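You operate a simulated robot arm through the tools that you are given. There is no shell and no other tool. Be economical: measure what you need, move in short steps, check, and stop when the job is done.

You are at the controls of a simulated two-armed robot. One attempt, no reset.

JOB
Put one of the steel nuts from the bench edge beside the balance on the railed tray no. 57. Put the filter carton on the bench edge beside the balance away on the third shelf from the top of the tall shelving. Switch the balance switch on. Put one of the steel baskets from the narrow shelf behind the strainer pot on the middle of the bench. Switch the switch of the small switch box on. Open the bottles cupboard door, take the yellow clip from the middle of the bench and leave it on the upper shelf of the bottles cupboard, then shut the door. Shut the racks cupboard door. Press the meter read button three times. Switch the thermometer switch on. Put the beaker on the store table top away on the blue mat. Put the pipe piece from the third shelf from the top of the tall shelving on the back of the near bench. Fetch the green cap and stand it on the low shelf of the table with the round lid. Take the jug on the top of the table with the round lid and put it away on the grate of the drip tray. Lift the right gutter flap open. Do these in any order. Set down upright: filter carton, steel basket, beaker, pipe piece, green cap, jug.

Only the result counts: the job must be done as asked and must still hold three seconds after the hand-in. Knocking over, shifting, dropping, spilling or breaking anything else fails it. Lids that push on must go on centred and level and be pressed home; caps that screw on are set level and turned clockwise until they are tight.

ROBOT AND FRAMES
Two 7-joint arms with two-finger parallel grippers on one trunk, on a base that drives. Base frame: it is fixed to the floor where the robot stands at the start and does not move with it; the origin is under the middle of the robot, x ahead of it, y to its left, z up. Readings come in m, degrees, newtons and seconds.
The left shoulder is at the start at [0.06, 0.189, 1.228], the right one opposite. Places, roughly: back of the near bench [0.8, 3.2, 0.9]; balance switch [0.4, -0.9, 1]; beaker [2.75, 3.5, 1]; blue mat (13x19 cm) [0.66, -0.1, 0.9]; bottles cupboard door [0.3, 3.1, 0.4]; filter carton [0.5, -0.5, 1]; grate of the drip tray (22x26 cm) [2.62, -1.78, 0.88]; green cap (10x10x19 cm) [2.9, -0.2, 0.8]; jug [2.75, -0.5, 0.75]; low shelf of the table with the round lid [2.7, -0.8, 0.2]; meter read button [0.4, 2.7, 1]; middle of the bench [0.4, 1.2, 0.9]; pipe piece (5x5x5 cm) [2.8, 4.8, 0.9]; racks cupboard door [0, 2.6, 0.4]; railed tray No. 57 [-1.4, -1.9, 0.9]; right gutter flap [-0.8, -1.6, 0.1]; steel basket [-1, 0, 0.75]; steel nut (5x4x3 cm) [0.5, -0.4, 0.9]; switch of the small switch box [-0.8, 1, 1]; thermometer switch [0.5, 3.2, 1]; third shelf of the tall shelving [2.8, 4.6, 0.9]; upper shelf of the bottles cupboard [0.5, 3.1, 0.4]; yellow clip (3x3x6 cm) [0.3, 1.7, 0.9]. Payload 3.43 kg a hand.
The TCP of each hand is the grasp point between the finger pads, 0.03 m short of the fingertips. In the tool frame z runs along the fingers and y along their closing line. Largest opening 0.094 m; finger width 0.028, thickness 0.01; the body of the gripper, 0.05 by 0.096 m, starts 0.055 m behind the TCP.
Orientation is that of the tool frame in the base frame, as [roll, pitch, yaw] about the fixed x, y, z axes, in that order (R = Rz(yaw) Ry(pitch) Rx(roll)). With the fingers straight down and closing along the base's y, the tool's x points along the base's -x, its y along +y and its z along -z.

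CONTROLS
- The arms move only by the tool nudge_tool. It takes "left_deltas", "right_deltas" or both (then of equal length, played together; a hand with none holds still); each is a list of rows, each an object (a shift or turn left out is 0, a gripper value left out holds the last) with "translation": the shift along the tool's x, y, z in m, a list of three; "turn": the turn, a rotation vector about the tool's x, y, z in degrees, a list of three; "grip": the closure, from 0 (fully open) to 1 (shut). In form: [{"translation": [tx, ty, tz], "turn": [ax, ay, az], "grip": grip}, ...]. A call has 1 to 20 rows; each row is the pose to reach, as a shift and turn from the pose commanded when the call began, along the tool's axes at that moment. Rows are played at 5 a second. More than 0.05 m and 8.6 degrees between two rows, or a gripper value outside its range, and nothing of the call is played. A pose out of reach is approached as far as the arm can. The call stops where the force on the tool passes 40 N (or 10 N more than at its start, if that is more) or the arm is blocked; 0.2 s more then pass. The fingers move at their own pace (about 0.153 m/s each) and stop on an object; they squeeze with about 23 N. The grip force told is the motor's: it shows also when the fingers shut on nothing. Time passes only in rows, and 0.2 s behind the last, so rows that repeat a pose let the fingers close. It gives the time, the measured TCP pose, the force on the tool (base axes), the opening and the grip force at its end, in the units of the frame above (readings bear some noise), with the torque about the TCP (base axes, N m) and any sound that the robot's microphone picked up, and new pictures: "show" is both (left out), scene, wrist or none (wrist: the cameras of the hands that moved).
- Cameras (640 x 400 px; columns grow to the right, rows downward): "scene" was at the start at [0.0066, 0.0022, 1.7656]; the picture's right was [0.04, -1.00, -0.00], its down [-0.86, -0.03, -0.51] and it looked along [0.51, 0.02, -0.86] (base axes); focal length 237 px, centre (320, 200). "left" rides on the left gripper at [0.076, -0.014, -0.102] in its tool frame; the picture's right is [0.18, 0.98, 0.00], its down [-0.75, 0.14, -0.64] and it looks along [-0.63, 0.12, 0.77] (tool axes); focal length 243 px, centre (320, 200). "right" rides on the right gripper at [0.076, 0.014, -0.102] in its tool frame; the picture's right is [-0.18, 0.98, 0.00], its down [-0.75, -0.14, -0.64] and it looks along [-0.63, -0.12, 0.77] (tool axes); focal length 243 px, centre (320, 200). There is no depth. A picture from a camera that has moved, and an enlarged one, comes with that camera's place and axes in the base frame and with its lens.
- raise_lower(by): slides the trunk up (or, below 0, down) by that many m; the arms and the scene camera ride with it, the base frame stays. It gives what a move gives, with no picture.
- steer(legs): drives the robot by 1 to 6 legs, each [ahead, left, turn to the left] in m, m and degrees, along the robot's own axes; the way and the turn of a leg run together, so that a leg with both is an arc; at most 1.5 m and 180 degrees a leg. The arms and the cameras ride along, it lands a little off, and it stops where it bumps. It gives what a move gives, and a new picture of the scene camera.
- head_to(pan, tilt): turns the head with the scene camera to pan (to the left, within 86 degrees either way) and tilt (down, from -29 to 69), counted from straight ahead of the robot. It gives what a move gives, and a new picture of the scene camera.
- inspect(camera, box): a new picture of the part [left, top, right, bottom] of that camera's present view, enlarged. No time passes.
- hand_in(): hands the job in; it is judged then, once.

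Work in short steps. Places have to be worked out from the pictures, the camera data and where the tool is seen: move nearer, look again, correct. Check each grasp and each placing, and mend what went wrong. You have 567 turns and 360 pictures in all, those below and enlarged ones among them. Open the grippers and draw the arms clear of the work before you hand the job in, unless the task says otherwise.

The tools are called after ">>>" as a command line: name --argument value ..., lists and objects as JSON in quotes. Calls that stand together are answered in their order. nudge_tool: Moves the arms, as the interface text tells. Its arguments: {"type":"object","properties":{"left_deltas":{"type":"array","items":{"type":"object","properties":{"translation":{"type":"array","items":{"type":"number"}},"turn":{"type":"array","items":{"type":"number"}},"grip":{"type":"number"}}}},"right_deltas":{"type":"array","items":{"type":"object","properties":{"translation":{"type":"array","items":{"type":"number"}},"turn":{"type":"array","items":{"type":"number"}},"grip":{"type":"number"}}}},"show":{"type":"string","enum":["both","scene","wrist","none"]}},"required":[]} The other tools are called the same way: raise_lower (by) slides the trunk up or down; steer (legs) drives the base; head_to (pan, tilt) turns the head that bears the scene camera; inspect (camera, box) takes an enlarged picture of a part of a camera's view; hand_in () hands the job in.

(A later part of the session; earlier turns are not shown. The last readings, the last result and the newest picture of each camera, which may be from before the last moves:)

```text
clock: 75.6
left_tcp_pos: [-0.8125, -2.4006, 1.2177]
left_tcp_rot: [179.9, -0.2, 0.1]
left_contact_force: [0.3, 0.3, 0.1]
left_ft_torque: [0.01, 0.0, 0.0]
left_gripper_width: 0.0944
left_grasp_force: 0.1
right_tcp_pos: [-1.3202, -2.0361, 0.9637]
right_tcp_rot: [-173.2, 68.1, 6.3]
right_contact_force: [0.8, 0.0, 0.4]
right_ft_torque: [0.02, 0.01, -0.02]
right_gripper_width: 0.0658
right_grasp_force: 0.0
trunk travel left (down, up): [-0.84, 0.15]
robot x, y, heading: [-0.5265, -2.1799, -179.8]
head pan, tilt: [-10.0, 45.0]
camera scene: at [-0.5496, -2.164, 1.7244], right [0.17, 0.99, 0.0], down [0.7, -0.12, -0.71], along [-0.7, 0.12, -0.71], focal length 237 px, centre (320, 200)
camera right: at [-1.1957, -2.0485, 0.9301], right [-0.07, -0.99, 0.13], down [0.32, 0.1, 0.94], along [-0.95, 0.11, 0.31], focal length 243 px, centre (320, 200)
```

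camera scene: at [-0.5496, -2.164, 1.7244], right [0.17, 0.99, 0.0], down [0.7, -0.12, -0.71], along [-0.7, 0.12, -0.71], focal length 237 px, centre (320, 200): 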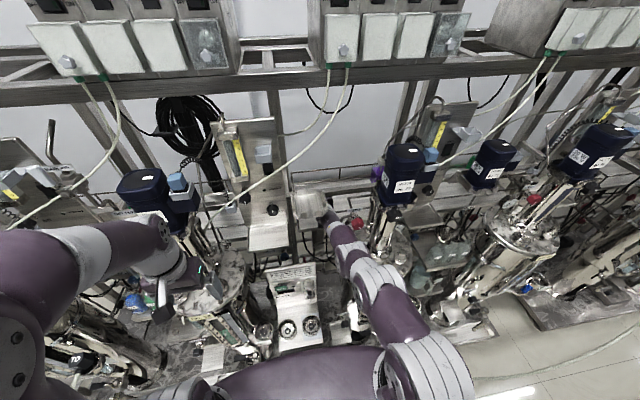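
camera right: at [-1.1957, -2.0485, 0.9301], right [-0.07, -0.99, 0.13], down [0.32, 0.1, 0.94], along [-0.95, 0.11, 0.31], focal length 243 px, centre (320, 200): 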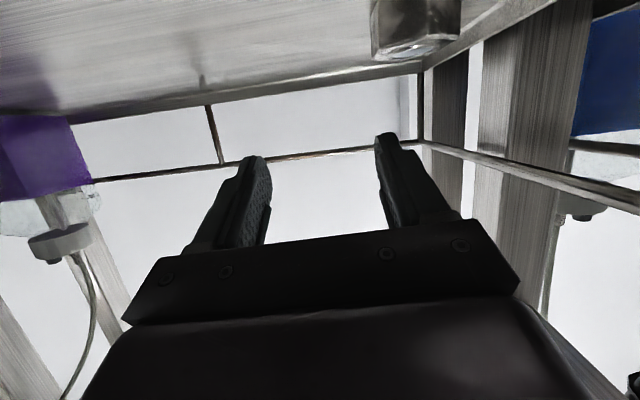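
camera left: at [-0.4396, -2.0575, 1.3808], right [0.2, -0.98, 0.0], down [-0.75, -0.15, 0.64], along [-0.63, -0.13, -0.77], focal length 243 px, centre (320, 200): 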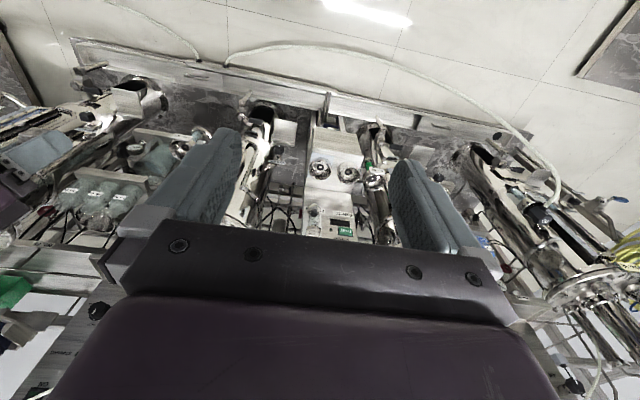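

The nut lies on the tray (about (-1.33,-2.09)). I retract the hand back along the same path.

>>> nudge_tool --right_deltas '[{"translation": [-0.0073, 0, -0.0243]}, {"translation": [-0.0072, 0, -0.051]}, {"translation": [-0.0072, 0, -0.0777]}, {"translation": [-0.0052, 0, -0.125]}, {"translation": [0.0153, 0, -0.165]}, {"translation": [0.0349, 0, -0.205]}, {"translation": [0.047, 0, -0.2485]}, {"translation": [0.0637, 0, -0.29]}]' --show "both"

```text
clock: 77.4
left_tcp_pos: [-0.812, -2.4003, 1.2174]
left_tcp_rot: [180.0, -0.2, 0.1]
left_contact_force: [-0.3, -0.1, -0.4]
left_ft_torque: [0.0, -0.01, -0.02]
left_gripper_width: 0.0942
left_grasp_force: 0.0
right_tcp_pos: [-1.0403, -2.0431, 1.0193]
right_tcp_rot: [-171.4, 68.1, 7.8]
right_contact_force: [0.5, 0.2, -0.5]
right_ft_torque: [0.0, 0.01, 0.0]
right_gripper_width: 0.0659
right_grasp_force: 0.1
right hand out of reach, approached as far as the arm can: row 6, 7, 8
trunk travel left (down, up): [-0.84, 0.15]
robot x, y, heading: [-0.5318, -2.1789, -179.7]
head pan, tilt: [-10.0, 45.0]
camera scene: at [-0.5487, -2.1634, 1.7244], right [0.17, 0.99, 0.0], down [0.7, -0.12, -0.71], along [-0.7, 0.12, -0.71], focal length 237 px, centre (320, 200)
camera right: at [-0.9175, -2.0564, 0.9851], right [-0.07, -0.99, 0.12], down [0.32, 0.09, 0.94], along [-0.95, 0.1, 0.31], focal length 243 px, centre (320, 200)
```

scene: 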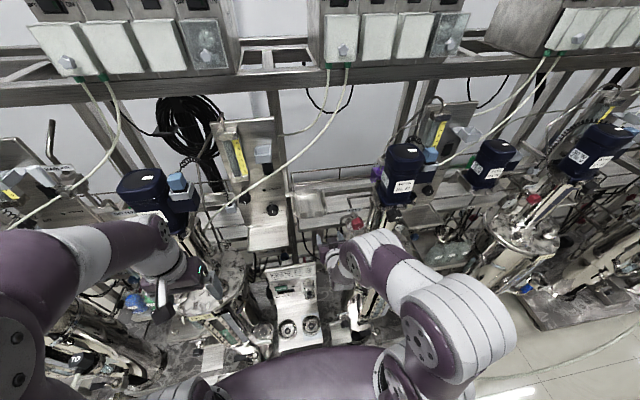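
right: 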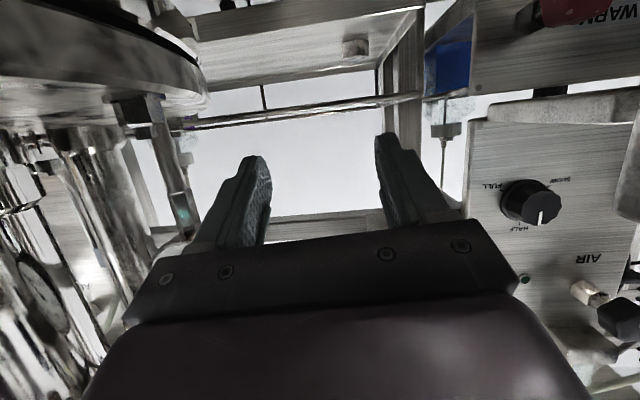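

The nut sits on the tray. I back the base off and return the right tool to vertical, then look at the gutter near y=-1.6.

>>> steer --legs '[[-0.4, 0, 0], [0, -0.55, 0]]'

>>> nudge_tool --right_deltas '[{"translation": [-0.02, 0, -0.03], "turn": [0, 8, 0]}, {"translation": [-0.04, 0, -0.06], "turn": [0, 16, 0]}, {"translation": [-0.06, 0, -0.09], "turn": [0, 24, 0]}, {"translation": [-0.08, 0, -0.12], "turn": [0, 32, 0]}, {"translation": [-0.1, 0, -0.13], "turn": [0, 40, 0]}, {"translation": [-0.12, 0, -0.13], "turn": [0, 48, 0]}, {"translation": [-0.14, 0, -0.13], "turn": [0, 56, 0]}, {"translation": [-0.16, 0, -0.13], "turn": [0, 64, 0], "grip": 1}, {"translation": [-0.16, 0, -0.13], "turn": [0, 68, 0]}]' --show "none"

>>> head_to --pan 0 --tilt 62

```text
clock: 82.6
left_tcp_pos: [-0.4215, -1.8542, 1.2171]
left_tcp_rot: [-179.9, -0.2, 0.5]
left_contact_force: [-0.1, -0.5, -0.1]
left_ft_torque: [-0.02, 0.03, 0.0]
left_gripper_width: 0.094
left_grasp_force: 0.1
right_tcp_pos: [-0.6536, -1.4983, 1.0183]
right_tcp_rot: [-171.2, 67.8, 8.3]
right_contact_force: [-0.1, 0.8, 1.0]
right_ft_torque: [0.03, -0.02, 0.01]
right_gripper_width: 0.0657
right_grasp_force: 0.1
trunk travel left (down, up): [-0.84, 0.15]
robot x, y, heading: [-0.1389, -1.6277, -179.5]
head pan, tilt: [-10.0, 45.0]
camera scene: at [-0.16, -1.6159, 1.7245], right [0.16, 0.99, 0.0], down [0.7, -0.12, -0.71], along [-0.7, 0.12, -0.71], focal length 237 px, centre (320, 200)
```

scene: 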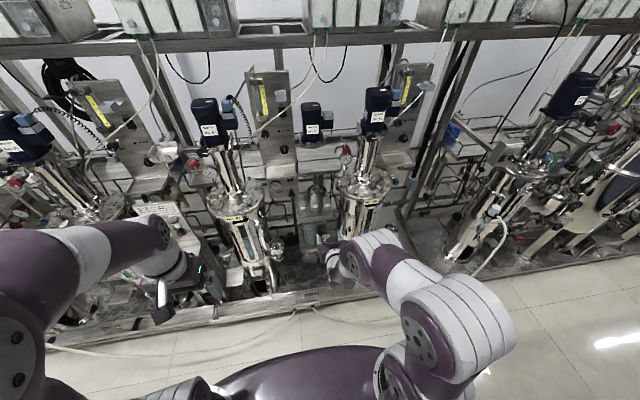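

```text
clock: 84.6
left_tcp_pos: [-0.4209, -1.8535, 1.2163]
left_tcp_rot: [-179.9, -0.2, 0.4]
left_contact_force: [0.2, -1.0, -1.0]
left_ft_torque: [0.0, 0.01, -0.01]
left_gripper_width: 0.094
left_grasp_force: 0.1
right_tcp_pos: [-0.5922, -1.5069, 1.2134]
right_tcp_rot: [-176.8, 0.1, 0.2]
right_contact_force: [0.2, -0.6, -0.5]
right_ft_torque: [0.02, 0.01, 0.01]
right_gripper_width: 0.0001
right_grasp_force: 23.0
right hand out of reach, approached as far as the arm can: row 5, 6
trunk travel left (down, up): [-0.84, 0.15]
robot x, y, heading: [-0.1386, -1.628, -179.5]
head pan, tilt: [-10.0, 45.0]
```

```text
clock: 85.4
left_tcp_pos: [-0.4212, -1.854, 1.2186]
left_tcp_rot: [180.0, -0.2, 0.5]
left_contact_force: [0.2, -0.2, -0.4]
left_ft_torque: [-0.01, 0.03, -0.03]
left_gripper_width: 0.0939
left_grasp_force: 0.0
right_tcp_pos: [-0.592, -1.5082, 1.2141]
right_tcp_rot: [-176.8, 0.2, 0.1]
right_contact_force: [-0.2, 0.4, 0.1]
right_ft_torque: [-0.02, 0.01, 0.02]
right_gripper_width: 0.0
right_grasp_force: 23.4
trunk travel left (down, up): [-0.84, 0.15]
robot x, y, heading: [-0.1368, -1.6337, -179.8]
head pan, tilt: [0.0, 62.0]
camera scene: at [-0.1441, -1.6292, 1.7027], right [-0.01, 1.0, 0.0], down [0.88, 0.01, -0.47], along [-0.47, 0.0, -0.88], focal length 237 px, centre (320, 200)
```

scene: 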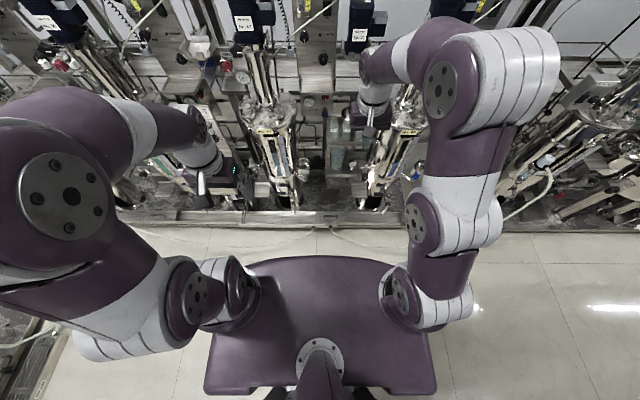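

Gutter strip is at row ~220. I enlarge it.

>>> inspect --camera "scene" --box '[180, 160, 440, 260]'

>>> inspect --camera "right" --box '[0, 0, 640, 200]'

>>> inspect --camera "left" --box '[0, 0, 640, 200]'

```text
2.46 times, centred on (310, 210) of scene
camera zoom: at [-0.1441, -1.6292, 1.7027], right [-0.01, 1.0, 0.0], down [0.88, 0.01, -0.47], along [-0.47, 0.0, -0.88], focal length 584 px, centre (345, 175)
```

zoom: 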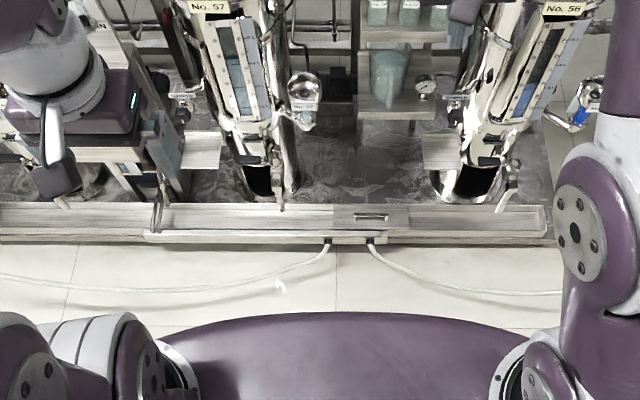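

```text
1.00 times, centred on (320, 100) of right
camera zoom: at [-0.5149, -1.5273, 1.3151], right [-0.18, -0.98, -0.06], down [-0.75, 0.1, 0.65], along [-0.63, 0.16, -0.76], focal length 243 px, centre (320, 300)
```

zoom: 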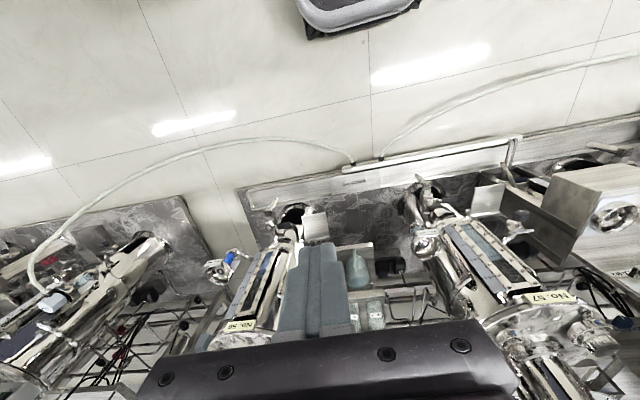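

```text
1.00 times, centred on (320, 100) of left
camera zoom: at [-0.3445, -1.8379, 1.3199], right [0.19, -0.98, 0.0], down [-0.75, -0.15, 0.64], along [-0.63, -0.12, -0.77], focal length 243 px, centre (320, 300)
```

zoom: 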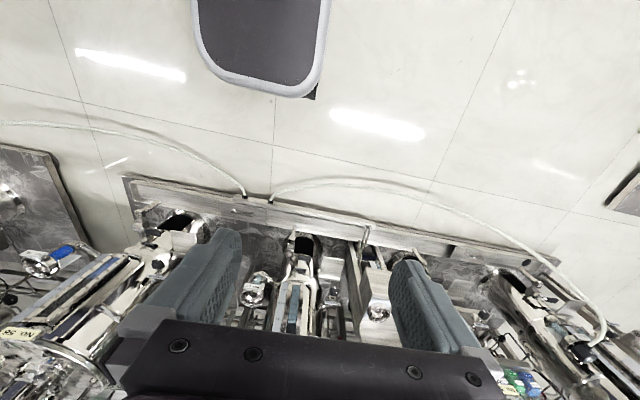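

The right flap with a small handle is at about (-0.86,-1.55,0.1). I lower the trunk to view it closely.

>>> raise_lower --by -0.7

>>> nudge_tool --right_deltas '[{"translation": [0, 0, 0]}]' --show "both"

```text
refused: -0.7 is not a number from -0.4 to 0.4
```

```text
clock: 85.8
left_tcp_pos: [-0.4207, -1.8536, 1.2171]
left_tcp_rot: [180.0, -0.2, 0.5]
left_contact_force: [0.6, -0.1, 0.1]
left_ft_torque: [0.02, -0.01, -0.01]
left_gripper_width: 0.0941
left_grasp_force: 0.1
right_tcp_pos: [-0.5908, -1.5077, 1.2145]
right_tcp_rot: [-176.9, 0.3, 0.2]
right_contact_force: [0.4, 1.3, 0.2]
right_ft_torque: [-0.01, 0.01, -0.02]
right_gripper_width: 0.0
right_grasp_force: 23.1
trunk travel left (down, up): [-0.84, 0.15]
robot x, y, heading: [-0.1384, -1.6266, -179.6]
head pan, tilt: [0.0, 62.0]
camera scene: at [-0.1441, -1.6292, 1.7027], right [-0.01, 1.0, 0.0], down [0.88, 0.01, -0.47], along [-0.47, 0.0, -0.88], focal length 237 px, centre (320, 200)
camera right: at [-0.515, -1.5273, 1.3151], right [-0.18, -0.98, -0.06], down [-0.75, 0.1, 0.65], along [-0.63, 0.16, -0.76], focal length 243 px, centre (320, 200)
```

scene: 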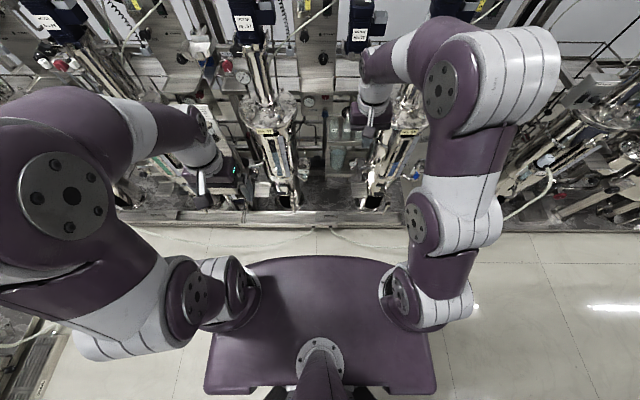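
right: 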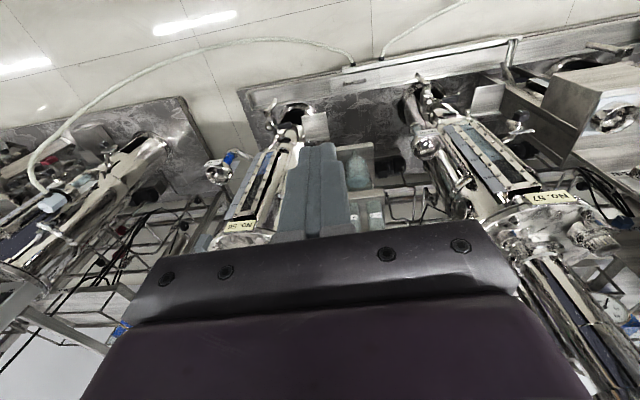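

Two smaller slides.

>>> raise_lower --by -0.4

>>> raise_lower --by -0.3

>>> nudge_tool --right_deltas '[{"translation": [0, 0.03, 0]}]' --show "both"

```text
clock: 89.7
left_tcp_pos: [-0.4202, -1.8541, 0.8166]
left_tcp_rot: [-179.9, -0.1, 0.5]
left_contact_force: [0.1, -0.6, 0.3]
left_ft_torque: [0.02, -0.04, -0.01]
left_gripper_width: 0.0939
left_grasp_force: 0.1
right_tcp_pos: [-0.5917, -1.5076, 0.8141]
right_tcp_rot: [-176.8, 0.3, 0.1]
right_contact_force: [-1.3, 0.4, -0.8]
right_ft_torque: [0.0, 0.01, 0.02]
right_gripper_width: 0.0
right_grasp_force: 23.0
trunk travel left (down, up): [-0.44, 0.55]
robot x, y, heading: [-0.1413, -1.6276, -179.8]
head pan, tilt: [0.0, 62.0]
```

```text
clock: 92.7
left_tcp_pos: [-0.4212, -1.8537, 0.517]
left_tcp_rot: [-180.0, -0.3, 0.5]
left_contact_force: [0.1, -0.5, 0.0]
left_ft_torque: [0.0, 0.04, 0.04]
left_gripper_width: 0.0941
left_grasp_force: 0.0
right_tcp_pos: [-0.5914, -1.5069, 0.5128]
right_tcp_rot: [-176.9, 0.2, 0.2]
right_contact_force: [0.4, 0.6, 0.1]
right_ft_torque: [0.03, 0.02, 0.0]
right_gripper_width: 0.0
right_grasp_force: 23.1
trunk travel left (down, up): [-0.14, 0.85]
robot x, y, heading: [-0.1389, -1.6291, -179.5]
head pan, tilt: [0.0, 62.0]
```

```text
clock: 93.1
left_tcp_pos: [-0.4214, -1.8535, 0.5176]
left_tcp_rot: [-180.0, -0.3, 0.5]
left_contact_force: [0.8, -0.2, -0.5]
left_ft_torque: [0.01, 0.01, -0.01]
left_gripper_width: 0.094
left_grasp_force: 0.0
right_tcp_pos: [-0.5888, -1.5349, 0.5105]
right_tcp_rot: [-176.8, 0.1, 0.1]
right_contact_force: [0.5, 0.1, 0.4]
right_ft_torque: [0.01, 0.0, 0.0]
right_gripper_width: 0.0
right_grasp_force: 23.4
trunk travel left (down, up): [-0.14, 0.85]
robot x, y, heading: [-0.1377, -1.6285, -179.6]
head pan, tilt: [0.0, 62.0]
camera scene: at [-0.1441, -1.6291, 1.0027], right [-0.01, 1.0, 0.0], down [0.88, 0.01, -0.47], along [-0.47, 0.0, -0.88], focal length 237 px, centre (320, 200)
camera right: at [-0.5133, -1.5561, 0.611], right [-0.18, -0.98, -0.05], down [-0.75, 0.1, 0.65], along [-0.63, 0.16, -0.76], focal length 243 px, centre (320, 200)
```

scene: 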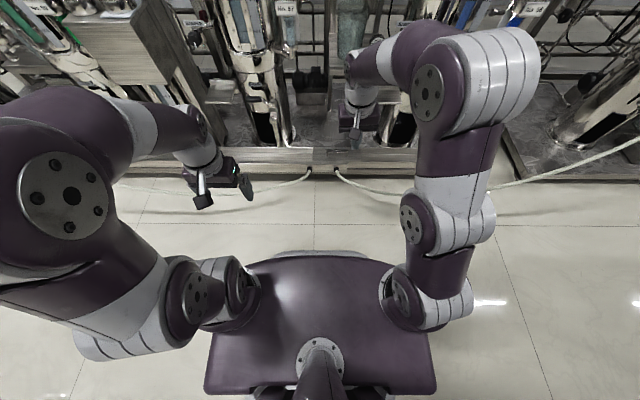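
right: 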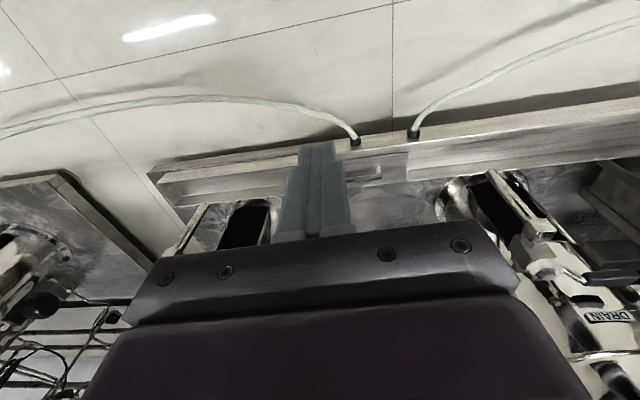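

>>> inspect --camera "right" --box '[280, 110, 480, 235]'

>>> inspect --camera "scene" --box '[230, 120, 420, 220]'

```text
3.20 times, centred on (380, 172) of right
camera zoom: at [-0.5133, -1.5561, 0.611], right [-0.18, -0.98, -0.05], down [-0.75, 0.1, 0.65], along [-0.63, 0.16, -0.76], focal length 776 px, centre (128, 288)
```

zoom: 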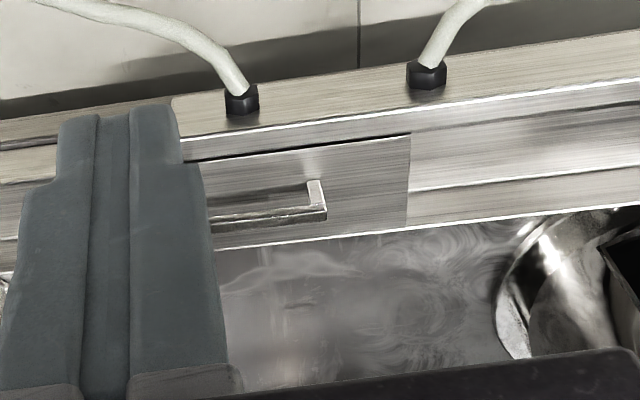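

```text
3.37 times, centred on (325, 170) of scene
camera zoom: at [-0.1441, -1.6291, 1.0027], right [-0.01, 1.0, 0.0], down [0.88, 0.01, -0.47], along [-0.47, 0.0, -0.88], focal length 799 px, centre (303, 301)
```

zoom: 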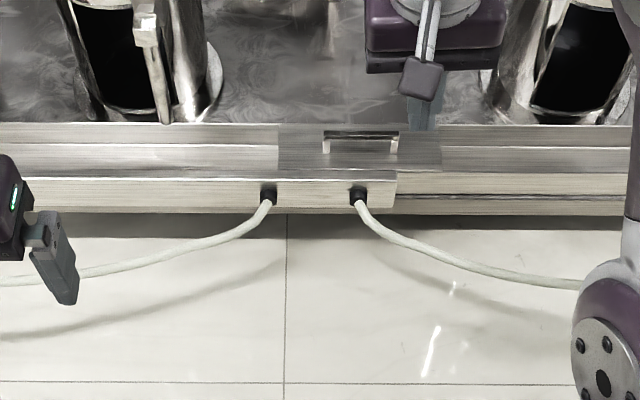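

The bow handle runs along y at x≈-0.80, y -1.60…-1.52, bar top z≈0.216. I draw both hands in, then move the base closer.

>>> nudge_tool --right_deltas '[{"translation": [0.04, 0, 0]}, {"translation": [0.08, 0, 0]}, {"translation": [0.1, 0.01, 0], "grip": 0.5}]' --left_deltas '[{"translation": [0.04, 0, 0]}, {"translation": [0.08, 0, 0]}, {"translation": [0.1, 0, 0]}]' --show "none"

>>> steer --legs '[[0.27, 0.05, 0]]'

>>> nudge_tool --right_deltas '[{"turn": [0, 0, 8]}, {"turn": [0, 0, 16]}, {"turn": [0, 0, 24]}, {"turn": [0, 0, 32]}, {"turn": [0, 0, 40]}, {"turn": [0, 0, 48]}, {"turn": [0, 0, 56]}, {"turn": [0, 0, 64]}, {"turn": [0, 0, 72]}, {"turn": [0, 0, 80]}, {"turn": [0, 0, 88]}, {"turn": [0, 0, 90]}]' --show "both"

```text
clock: 93.9
left_tcp_pos: [-0.3571, -1.8612, 0.5169]
left_tcp_rot: [-179.9, -0.3, 0.6]
left_contact_force: [-0.4, 0.5, -0.5]
left_ft_torque: [-0.03, 0.01, -0.02]
left_gripper_width: 0.0941
left_grasp_force: 0.1
left hand out of reach, approached as far as the arm can: row 2, 3
right_tcp_pos: [-0.4912, -1.5458, 0.5091]
right_tcp_rot: [-176.8, 0.2, 0.2]
right_contact_force: [0.3, 1.1, -0.6]
right_ft_torque: [0.01, 0.04, -0.01]
right_gripper_width: 0.0468
right_grasp_force: 0.2
trunk travel left (down, up): [-0.14, 0.85]
robot x, y, heading: [-0.1428, -1.6264, -179.4]
head pan, tilt: [0.0, 62.0]
```

```text
clock: 95.8
left_tcp_pos: [-0.6305, -1.9165, 0.518]
left_tcp_rot: [-179.9, -0.3, 0.7]
left_contact_force: [0.2, -0.9, -0.8]
left_ft_torque: [0.02, 0.0, -0.01]
left_gripper_width: 0.0941
left_grasp_force: 0.0
right_tcp_pos: [-0.7631, -1.601, 0.5104]
right_tcp_rot: [-176.8, 0.3, 0.3]
right_contact_force: [-1.4, 0.6, -0.1]
right_ft_torque: [0.0, 0.0, 0.0]
right_gripper_width: 0.0468
right_grasp_force: 0.1
trunk travel left (down, up): [-0.14, 0.85]
robot x, y, heading: [-0.4098, -1.6829, -179.2]
head pan, tilt: [0.0, 62.0]
camera scene: at [-0.4156, -1.6829, 1.0027], right [-0.01, 1.0, 0.0], down [0.88, 0.01, -0.47], along [-0.47, -0.01, -0.88], focal length 237 px, centre (320, 200)
```

scene: 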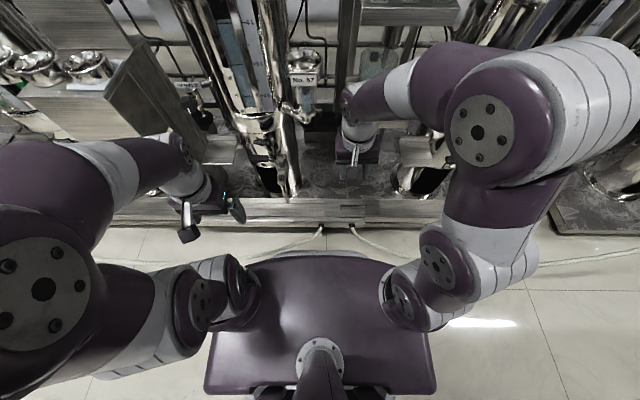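

```text
clock: 98.4
left_tcp_pos: [-0.6306, -1.9156, 0.5184]
left_tcp_rot: [180.0, -0.3, 0.7]
left_contact_force: [-0.6, -0.5, -0.1]
left_ft_torque: [0.01, 0.03, -0.01]
left_gripper_width: 0.0941
left_grasp_force: 0.0
right_tcp_pos: [-0.7631, -1.6002, 0.5097]
right_tcp_rot: [179.8, 3.3, -89.8]
right_contact_force: [-0.4, -0.6, -0.2]
right_ft_torque: [0.01, 0.01, 0.01]
right_gripper_width: 0.0472
right_grasp_force: 0.1
trunk travel left (down, up): [-0.14, 0.85]
robot x, y, heading: [-0.4135, -1.6808, -179.3]
head pan, tilt: [0.0, 62.0]
camera scene: at [-0.4156, -1.6829, 1.0027], right [-0.01, 1.0, 0.0], down [0.88, 0.01, -0.47], along [-0.47, -0.01, -0.88], focal length 237 px, centre (320, 200)
camera right: at [-0.7772, -1.683, 0.6076], right [-0.98, 0.18, 0.01], down [0.14, 0.72, 0.68], along [0.11, 0.67, -0.73], focal length 243 px, centre (320, 200)
```

scene: 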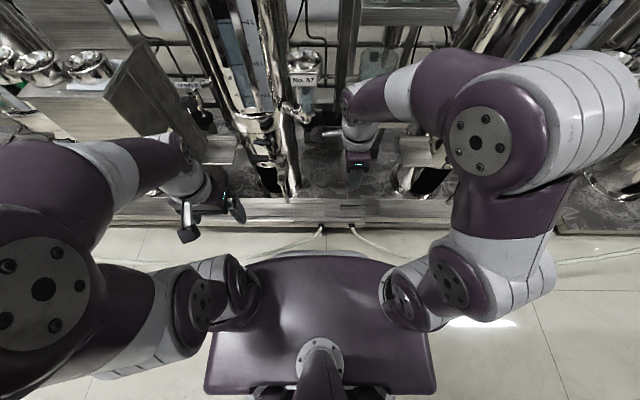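
right: 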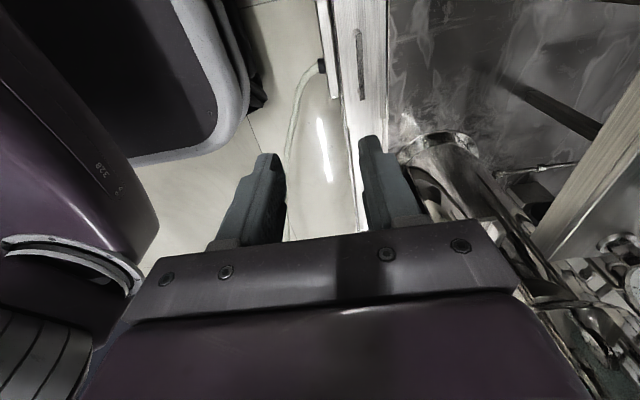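

I enlarge the handle from this view.

>>> inspect --camera "right" --box '[310, 0, 430, 140]'

>>> inspect --camera "scene" --box '[280, 170, 420, 260]'

```text
2.86 times, centred on (370, 70) of right
camera zoom: at [-0.7772, -1.683, 0.6076], right [-0.98, 0.18, 0.01], down [0.14, 0.72, 0.68], along [0.11, 0.67, -0.73], focal length 693 px, centre (177, 571)
```

zoom: 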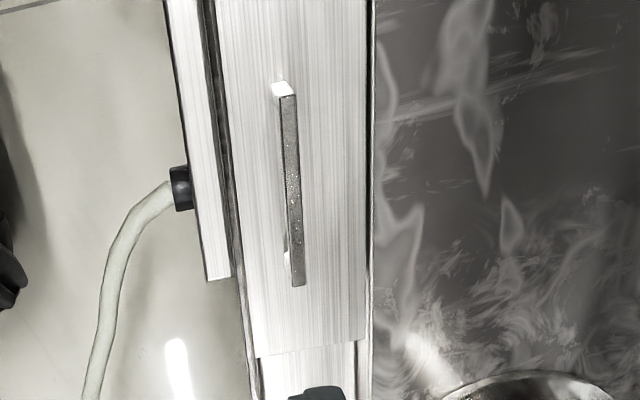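

```text
4.44 times, centred on (350, 215) of scene
camera zoom: at [-0.4156, -1.6829, 1.0027], right [-0.01, 1.0, 0.0], down [0.88, 0.01, -0.47], along [-0.47, -0.01, -0.88], focal length 1054 px, centre (187, 133)
```

zoom: 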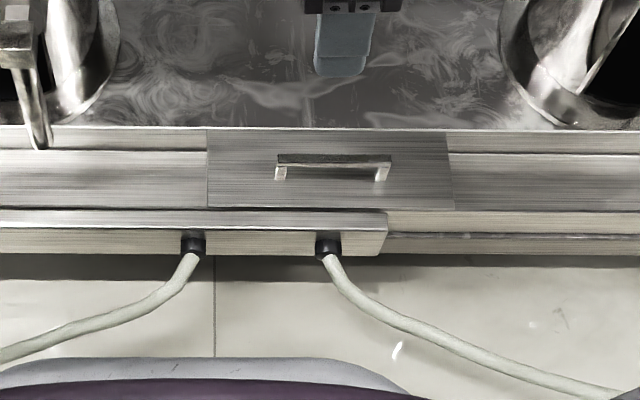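

Bar centre triangulates to about (-0.828,-1.565, top 0.18); the hinge is on the far side. I descend above it with a narrow opening.

>>> nudge_tool --right_deltas '[{"translation": [-0.004, 0.012, 0.045], "grip": 0.65}, {"translation": [-0.008, 0.024, 0.09]}, {"translation": [-0.012, 0.036, 0.13]}, {"translation": [-0.016, 0.048, 0.17]}, {"translation": [-0.02, 0.06, 0.21]}, {"translation": [-0.0205, 0.064, 0.25]}]' --show "both"

>>> inspect --camera "right" --box '[240, 60, 440, 200]'

```text
clock: 99.8
left_tcp_pos: [-0.6307, -1.916, 0.5176]
left_tcp_rot: [179.9, -0.3, 0.6]
left_contact_force: [-0.8, 0.8, 0.3]
left_ft_torque: [0.01, 0.02, -0.02]
left_gripper_width: 0.0938
left_grasp_force: 0.0
right_tcp_pos: [-0.8296, -1.569, 0.2614]
right_tcp_rot: [179.7, 3.2, -89.6]
right_contact_force: [0.1, 0.1, 0.8]
right_ft_torque: [0.01, 0.0, -0.02]
right_gripper_width: 0.0328
right_grasp_force: 0.0
trunk travel left (down, up): [-0.14, 0.85]
robot x, y, heading: [-0.4104, -1.6815, -179.5]
head pan, tilt: [0.0, 62.0]
camera scene: at [-0.4156, -1.683, 1.0027], right [-0.01, 1.0, 0.0], down [0.88, 0.01, -0.47], along [-0.47, -0.01, -0.88], focal length 237 px, centre (320, 200)
camera right: at [-0.842, -1.651, 0.3589], right [-0.98, 0.18, 0.01], down [0.14, 0.72, 0.68], along [0.11, 0.67, -0.73], focal length 243 px, centre (320, 200)
```

scene: 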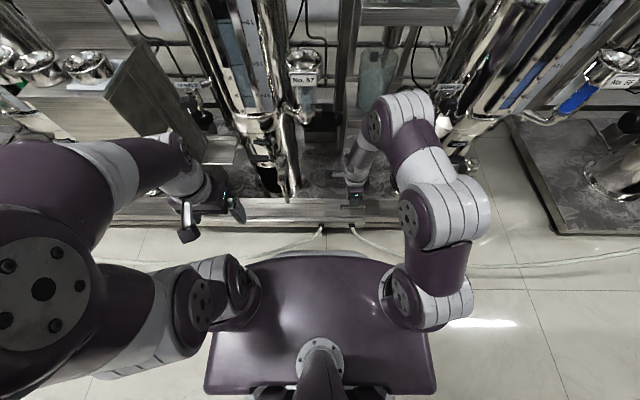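
right: 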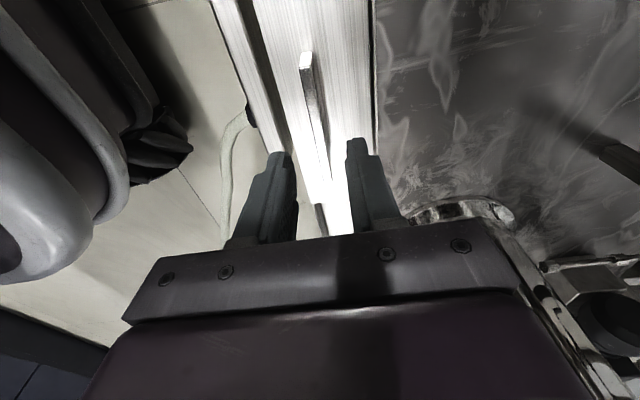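

```text
2.86 times, centred on (340, 130) of right
camera zoom: at [-0.842, -1.651, 0.3589], right [-0.98, 0.18, 0.01], down [0.14, 0.72, 0.68], along [0.11, 0.67, -0.73], focal length 693 px, centre (263, 400)
```

zoom: 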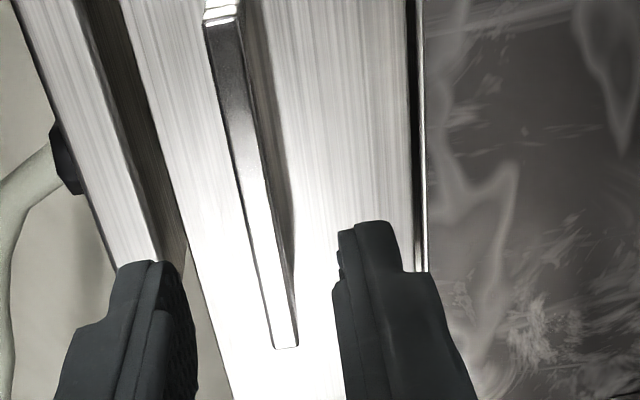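

The bar lies at x≈-0.8265 between the fingers. I descend and grip it.

>>> nudge_tool --right_deltas '[{"translation": [0, -0.003, 0.03]}, {"translation": [0, -0.003, 0.055]}, {"translation": [0, -0.003, 0.07]}]' --show "none"

>>> nudge_tool --right_deltas '[{"translation": [0, 0, 0], "grip": 1}, {"translation": [0, 0, 0], "grip": 1}, {"translation": [0, 0, 0], "grip": 1}]' --show "wrist"

```text
clock: 100.6
left_tcp_pos: [-0.6306, -1.9152, 0.5184]
left_tcp_rot: [179.9, -0.3, 0.7]
left_contact_force: [0.0, -0.1, -1.0]
left_ft_torque: [-0.01, 0.0, 0.0]
left_gripper_width: 0.0941
left_grasp_force: 0.1
right_tcp_pos: [-0.8251, -1.5639, 0.1917]
right_tcp_rot: [179.7, 3.1, -89.6]
right_contact_force: [-1.2, 0.3, 0.1]
right_ft_torque: [-0.01, -0.01, -0.01]
right_gripper_width: 0.0329
right_grasp_force: 0.1
trunk travel left (down, up): [-0.14, 0.85]
robot x, y, heading: [-0.4125, -1.679, -179.2]
head pan, tilt: [0.0, 62.0]
```

```text
clock: 101.4
left_tcp_pos: [-0.6314, -1.9166, 0.518]
left_tcp_rot: [-180.0, -0.3, 0.7]
left_contact_force: [0.3, 0.6, 0.2]
left_ft_torque: [-0.01, -0.01, -0.01]
left_gripper_width: 0.0938
left_grasp_force: 0.0
right_tcp_pos: [-0.8265, -1.5637, 0.1919]
right_tcp_rot: [179.7, 3.2, -89.7]
right_contact_force: [-18.6, 3.0, -6.1]
right_ft_torque: [-0.21, 0.09, -0.8]
right_gripper_width: 0.0089
right_grasp_force: 42.2
trunk travel left (down, up): [-0.14, 0.85]
robot x, y, heading: [-0.4111, -1.6849, -179.3]
head pan, tilt: [0.0, 62.0]
camera right: at [-0.8398, -1.6458, 0.2907], right [-0.98, 0.18, 0.02], down [0.14, 0.72, 0.68], along [0.11, 0.67, -0.73], focal length 243 px, centre (320, 200)
```

right: 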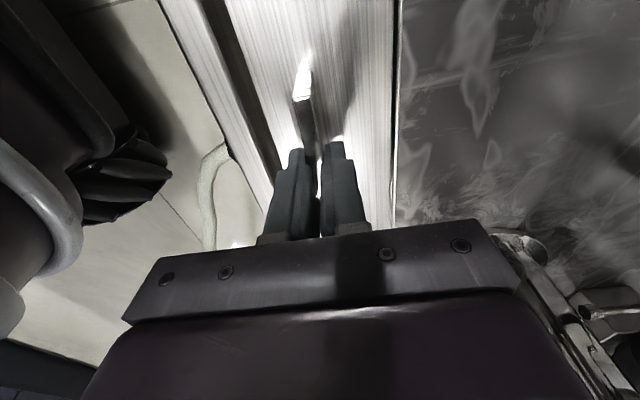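

Bar is gripped. I lift on an arc about a far-side hinge, first a little to test.

>>> nudge_tool --right_deltas '[{"translation": [0, 0.005, -0.009], "turn": [5, 0, 0], "grip": 1}, {"translation": [-0.001, 0.011, -0.017], "turn": [10, 0, 0]}, {"translation": [-0.001, 0.017, -0.022], "turn": [16, 0, 0]}]' --show "both"

```text
clock: 101.8
left_tcp_pos: [-0.6322, -1.916, 0.5185]
left_tcp_rot: [-180.0, -0.3, 0.7]
left_contact_force: [-1.0, -0.2, 1.4]
left_ft_torque: [0.01, 0.0, 0.03]
left_gripper_width: 0.0941
left_grasp_force: 0.1
right_tcp_pos: [-0.831, -1.5642, 0.1976]
right_tcp_rot: [-176.2, 3.2, -89.7]
right_contact_force: [-11.8, 3.3, -20.5]
right_ft_torque: [0.43, -0.15, -0.15]
right_gripper_width: 0.0089
right_grasp_force: 43.0
trunk travel left (down, up): [-0.14, 0.85]
robot x, y, heading: [-0.4118, -1.6807, -179.4]
head pan, tilt: [0.0, 62.0]
stopped in row 2 (right hand): the force on the tool passed its limit (the readings are from after the stop); the commanded pose is now the measured one
camera scene: at [-0.4178, -1.6825, 1.0025], right [-0.01, 1.0, 0.0], down [0.88, 0.01, -0.47], along [-0.47, -0.01, -0.88], focal length 237 px, centre (320, 200)
camera right: at [-0.8517, -1.646, 0.2948], right [-0.98, 0.18, -0.05], down [0.09, 0.72, 0.69], along [0.16, 0.67, -0.72], focal length 243 px, centre (320, 200)
```

scene: 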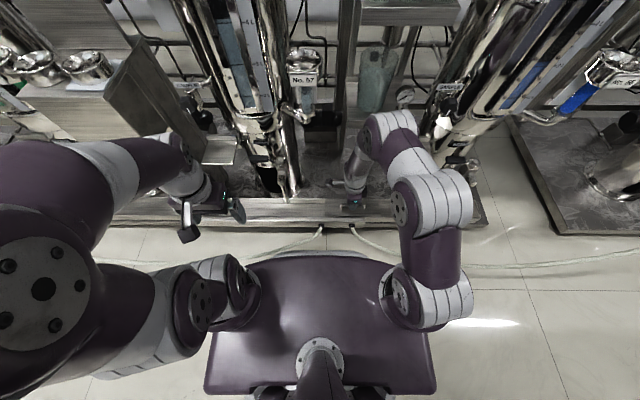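
right: 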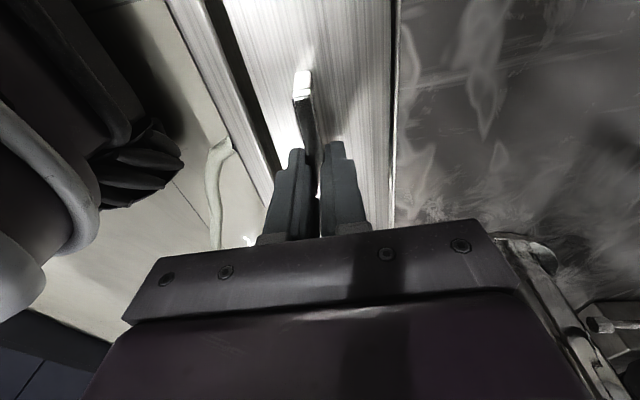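

Resistance about 40 N. I test a pure upward pull to see which way the flap yields.

>>> nudge_tool --right_deltas '[{"translation": [0, 0, -0.003], "grip": 1}, {"translation": [0, 0, -0.006]}, {"translation": [0, 0, -0.009]}, {"translation": [0, 0, -0.012]}]' --show "wrist"

```text
clock: 102.2
left_tcp_pos: [-0.6327, -1.9171, 0.518]
left_tcp_rot: [180.0, -0.4, 0.5]
left_contact_force: [-0.1, -0.1, -0.1]
left_ft_torque: [0.02, 0.01, -0.02]
left_gripper_width: 0.0942
left_grasp_force: 0.0
right_tcp_pos: [-0.8336, -1.5629, 0.2009]
right_tcp_rot: [-176.4, 3.2, -89.7]
right_contact_force: [-9.4, 1.2, -21.6]
right_ft_torque: [-0.01, -0.23, -0.04]
right_gripper_width: 0.0093
right_grasp_force: 43.3
trunk travel left (down, up): [-0.14, 0.85]
robot x, y, heading: [-0.415, -1.6817, -179.1]
head pan, tilt: [0.0, 62.0]
stopped in row 2 (right hand): the force on the tool passed its limit (the readings are from after the stop); the commanded pose is now the measured one
camera right: at [-0.8528, -1.6461, 0.2973], right [-0.98, 0.18, -0.05], down [0.1, 0.72, 0.69], along [0.16, 0.67, -0.72], focal length 243 px, centre (320, 200)
```

right: 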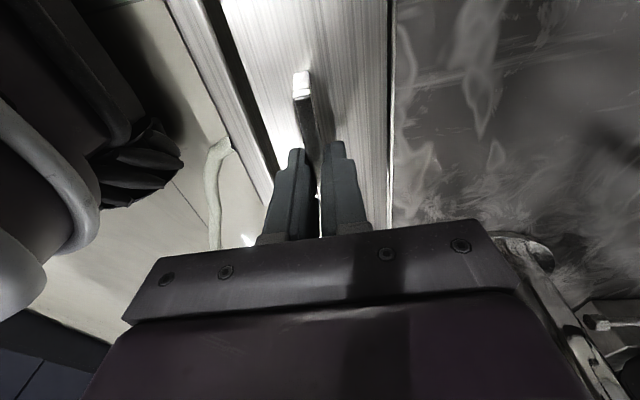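

It yields (near edge opening, hinge far side) but is stiff. I go on slowly along the arc.

>>> nudge_tool --right_deltas '[{"translation": [0, 0.001, -0.0015], "turn": [1, 0, 0], "grip": 1}, {"translation": [0, 0.002, -0.003], "turn": [2, 0, 0]}, {"translation": [0, 0.003, -0.0045], "turn": [3, 0, 0]}, {"translation": [0, 0.0042, -0.006], "turn": [4, 0, 0]}, {"translation": [0, 0.0055, -0.0075], "turn": [5, 0, 0]}, {"translation": [0, 0.0067, -0.009], "turn": [6, 0, 0]}, {"translation": [0, 0.008, -0.0102], "turn": [7, 0, 0]}, {"translation": [0, 0.0093, -0.0115], "turn": [8, 0, 0]}, {"translation": [0, 0.0106, -0.0125], "turn": [9, 0, 0]}, {"translation": [0, 0.012, -0.0135], "turn": [10, 0, 0]}]' --show "wrist"

```text
clock: 104.0
left_tcp_pos: [-0.6311, -1.9161, 0.5187]
left_tcp_rot: [-179.9, -0.6, 0.7]
left_contact_force: [-0.2, 0.7, 0.4]
left_ft_torque: [-0.02, 0.0, 0.0]
left_gripper_width: 0.0939
left_grasp_force: 0.0
right_tcp_pos: [-0.8413, -1.5652, 0.21]
right_tcp_rot: [-169.1, 3.0, -89.5]
right_contact_force: [-9.2, -0.3, -23.4]
right_ft_torque: [-0.47, -0.1, 1.19]
right_gripper_width: 0.0089
right_grasp_force: 42.9
trunk travel left (down, up): [-0.14, 0.85]
robot x, y, heading: [-0.4078, -1.6786, -179.4]
head pan, tilt: [0.0, 62.0]
stopped in row 8 (right hand): the force on the tool passed its limit (the readings are from after the stop); the commanded pose is now the measured one
camera right: at [-0.8744, -1.6472, 0.3037], right [-0.97, 0.19, -0.17], down [0.01, 0.72, 0.7], along [0.25, 0.67, -0.69], focal length 243 px, centre (320, 200)
```

right: 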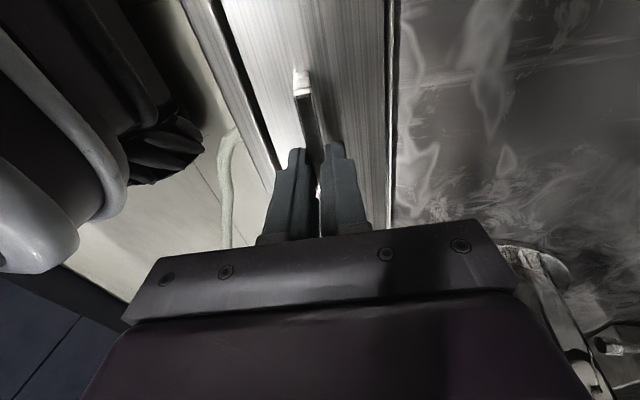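

The force is mostly radial, so the hinge is near (-0.888, z 0.155); I follow that arc.

>>> nudge_tool --right_deltas '[{"translation": [0, 0.002, 0.0005], "turn": [2, 0, 0], "grip": 1}, {"translation": [0, 0.004, -0.003], "turn": [3, 0, 0]}, {"translation": [0, 0.0065, -0.006], "turn": [4, 0, 0]}, {"translation": [0, 0.0087, -0.0085], "turn": [5, 0, 0]}, {"translation": [0, 0.012, -0.011], "turn": [7, 0, 0]}, {"translation": [0, 0.0155, -0.0135], "turn": [8, 0, 0]}, {"translation": [0, 0.0188, -0.016], "turn": [10, 0, 0]}, {"translation": [0, 0.0225, -0.018], "turn": [12, 0, 0]}, {"translation": [0, 0.0265, -0.0195], "turn": [13, 0, 0]}, {"translation": [0, 0.0301, -0.021], "turn": [15, 0, 0]}, {"translation": [0, 0.036, -0.023], "turn": [17, 0, 0]}, {"translation": [0, 0.0423, -0.0245], "turn": [20, 0, 0]}]' --show "wrist"

```text
clock: 106.2
left_tcp_pos: [-0.6325, -1.916, 0.5184]
left_tcp_rot: [179.9, -0.5, 0.7]
left_contact_force: [-0.4, 0.1, 0.5]
left_ft_torque: [-0.01, -0.03, 0.03]
left_gripper_width: 0.0937
left_grasp_force: 0.1
right_tcp_pos: [-0.8584, -1.5635, 0.2216]
right_tcp_rot: [-154.8, 3.0, -89.5]
right_contact_force: [-7.3, -0.3, -23.2]
right_ft_torque: [-1.15, 0.17, 0.86]
right_gripper_width: 0.0087
right_grasp_force: 43.0
right hand out of reach, approached as far as the arm can: row 10, 11
trunk travel left (down, up): [-0.14, 0.85]
robot x, y, heading: [-0.4129, -1.6805, -179.2]
head pan, tilt: [0.0, 62.0]
stopped in row 11 (right hand): the force on the tool passed its limit (the readings are from after the stop); the commanded pose is now the measured one
camera right: at [-0.9148, -1.6462, 0.3038], right [-0.89, 0.2, -0.41], down [-0.15, 0.72, 0.68], along [0.43, 0.67, -0.61], focal length 243 px, centre (320, 200)
```

right: 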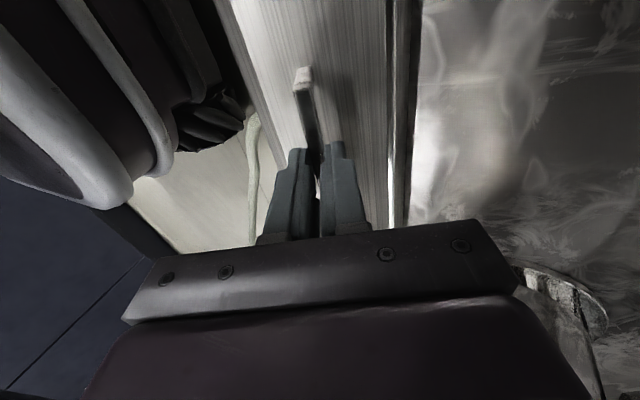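

The flap is ~25° up and follows my wrist, which is near its limit. I now slacken the grip slightly and push the bar on backwards with the near finger while turning the wrist upright.

>>> nudge_tool --right_deltas '[{"translation": [0, 0.0078, -0.0126], "turn": [-3, 0, 0], "grip": 0.84}, {"translation": [0, 0.017, -0.0225], "turn": [-9, 0, 0]}, {"translation": [0, 0.025, -0.03], "turn": [-13, 0, 0]}, {"translation": [0, 0.0338, -0.036], "turn": [-17, 0, 0]}, {"translation": [0, 0.044, -0.041], "turn": [-21, 0, 0]}, {"translation": [0, 0.0545, -0.0445], "turn": [-25, 0, 0]}]' --show "both"

```text
clock: 107.6
left_tcp_pos: [-0.6312, -1.916, 0.5185]
left_tcp_rot: [180.0, -0.3, 0.7]
left_contact_force: [-0.9, -0.3, -0.3]
left_ft_torque: [0.0, 0.01, 0.01]
left_gripper_width: 0.0943
left_grasp_force: 0.0
right_tcp_pos: [-0.9266, -1.5656, 0.2401]
right_tcp_rot: [-179.8, 3.0, -89.8]
right_contact_force: [0.0, -0.1, 0.3]
right_ft_torque: [0.0, 0.01, -0.01]
right_gripper_width: 0.0149
right_grasp_force: 0.0
trunk travel left (down, up): [-0.14, 0.85]
robot x, y, heading: [-0.41, -1.6785, -179.5]
head pan, tilt: [0.0, 62.0]
camera scene: at [-0.4163, -1.6831, 1.0027], right [-0.01, 1.0, 0.0], down [0.88, 0.01, -0.47], along [-0.47, -0.01, -0.88], focal length 237 px, centre (320, 200)
camera right: at [-0.9407, -1.6481, 0.3385], right [-0.98, 0.18, 0.01], down [0.14, 0.72, 0.68], along [0.12, 0.67, -0.73], focal length 243 px, centre (320, 200)
```

scene: 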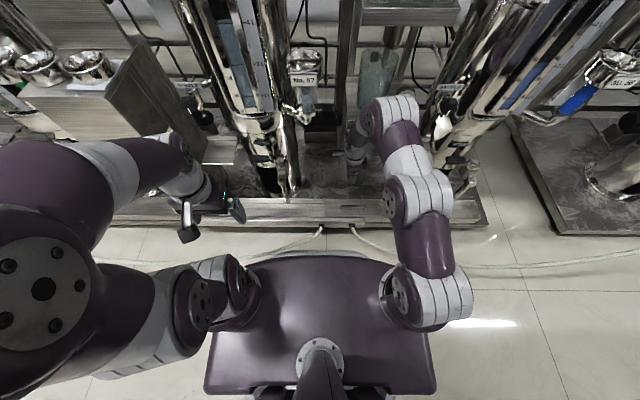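
right: 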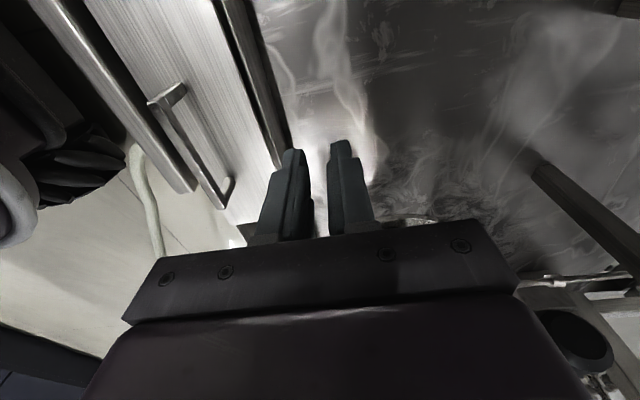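

The bar slipped out. I check how the flap stands now.

>>> inspect --camera "scene" --box '[280, 170, 420, 260]'

```text
4.44 times, centred on (350, 215) of scene
camera zoom: at [-0.4163, -1.6831, 1.0027], right [-0.01, 1.0, 0.0], down [0.88, 0.01, -0.47], along [-0.47, -0.01, -0.88], focal length 1054 px, centre (187, 133)
```

zoom: 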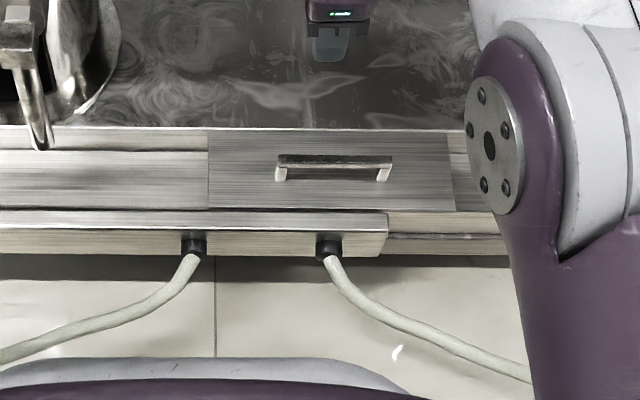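

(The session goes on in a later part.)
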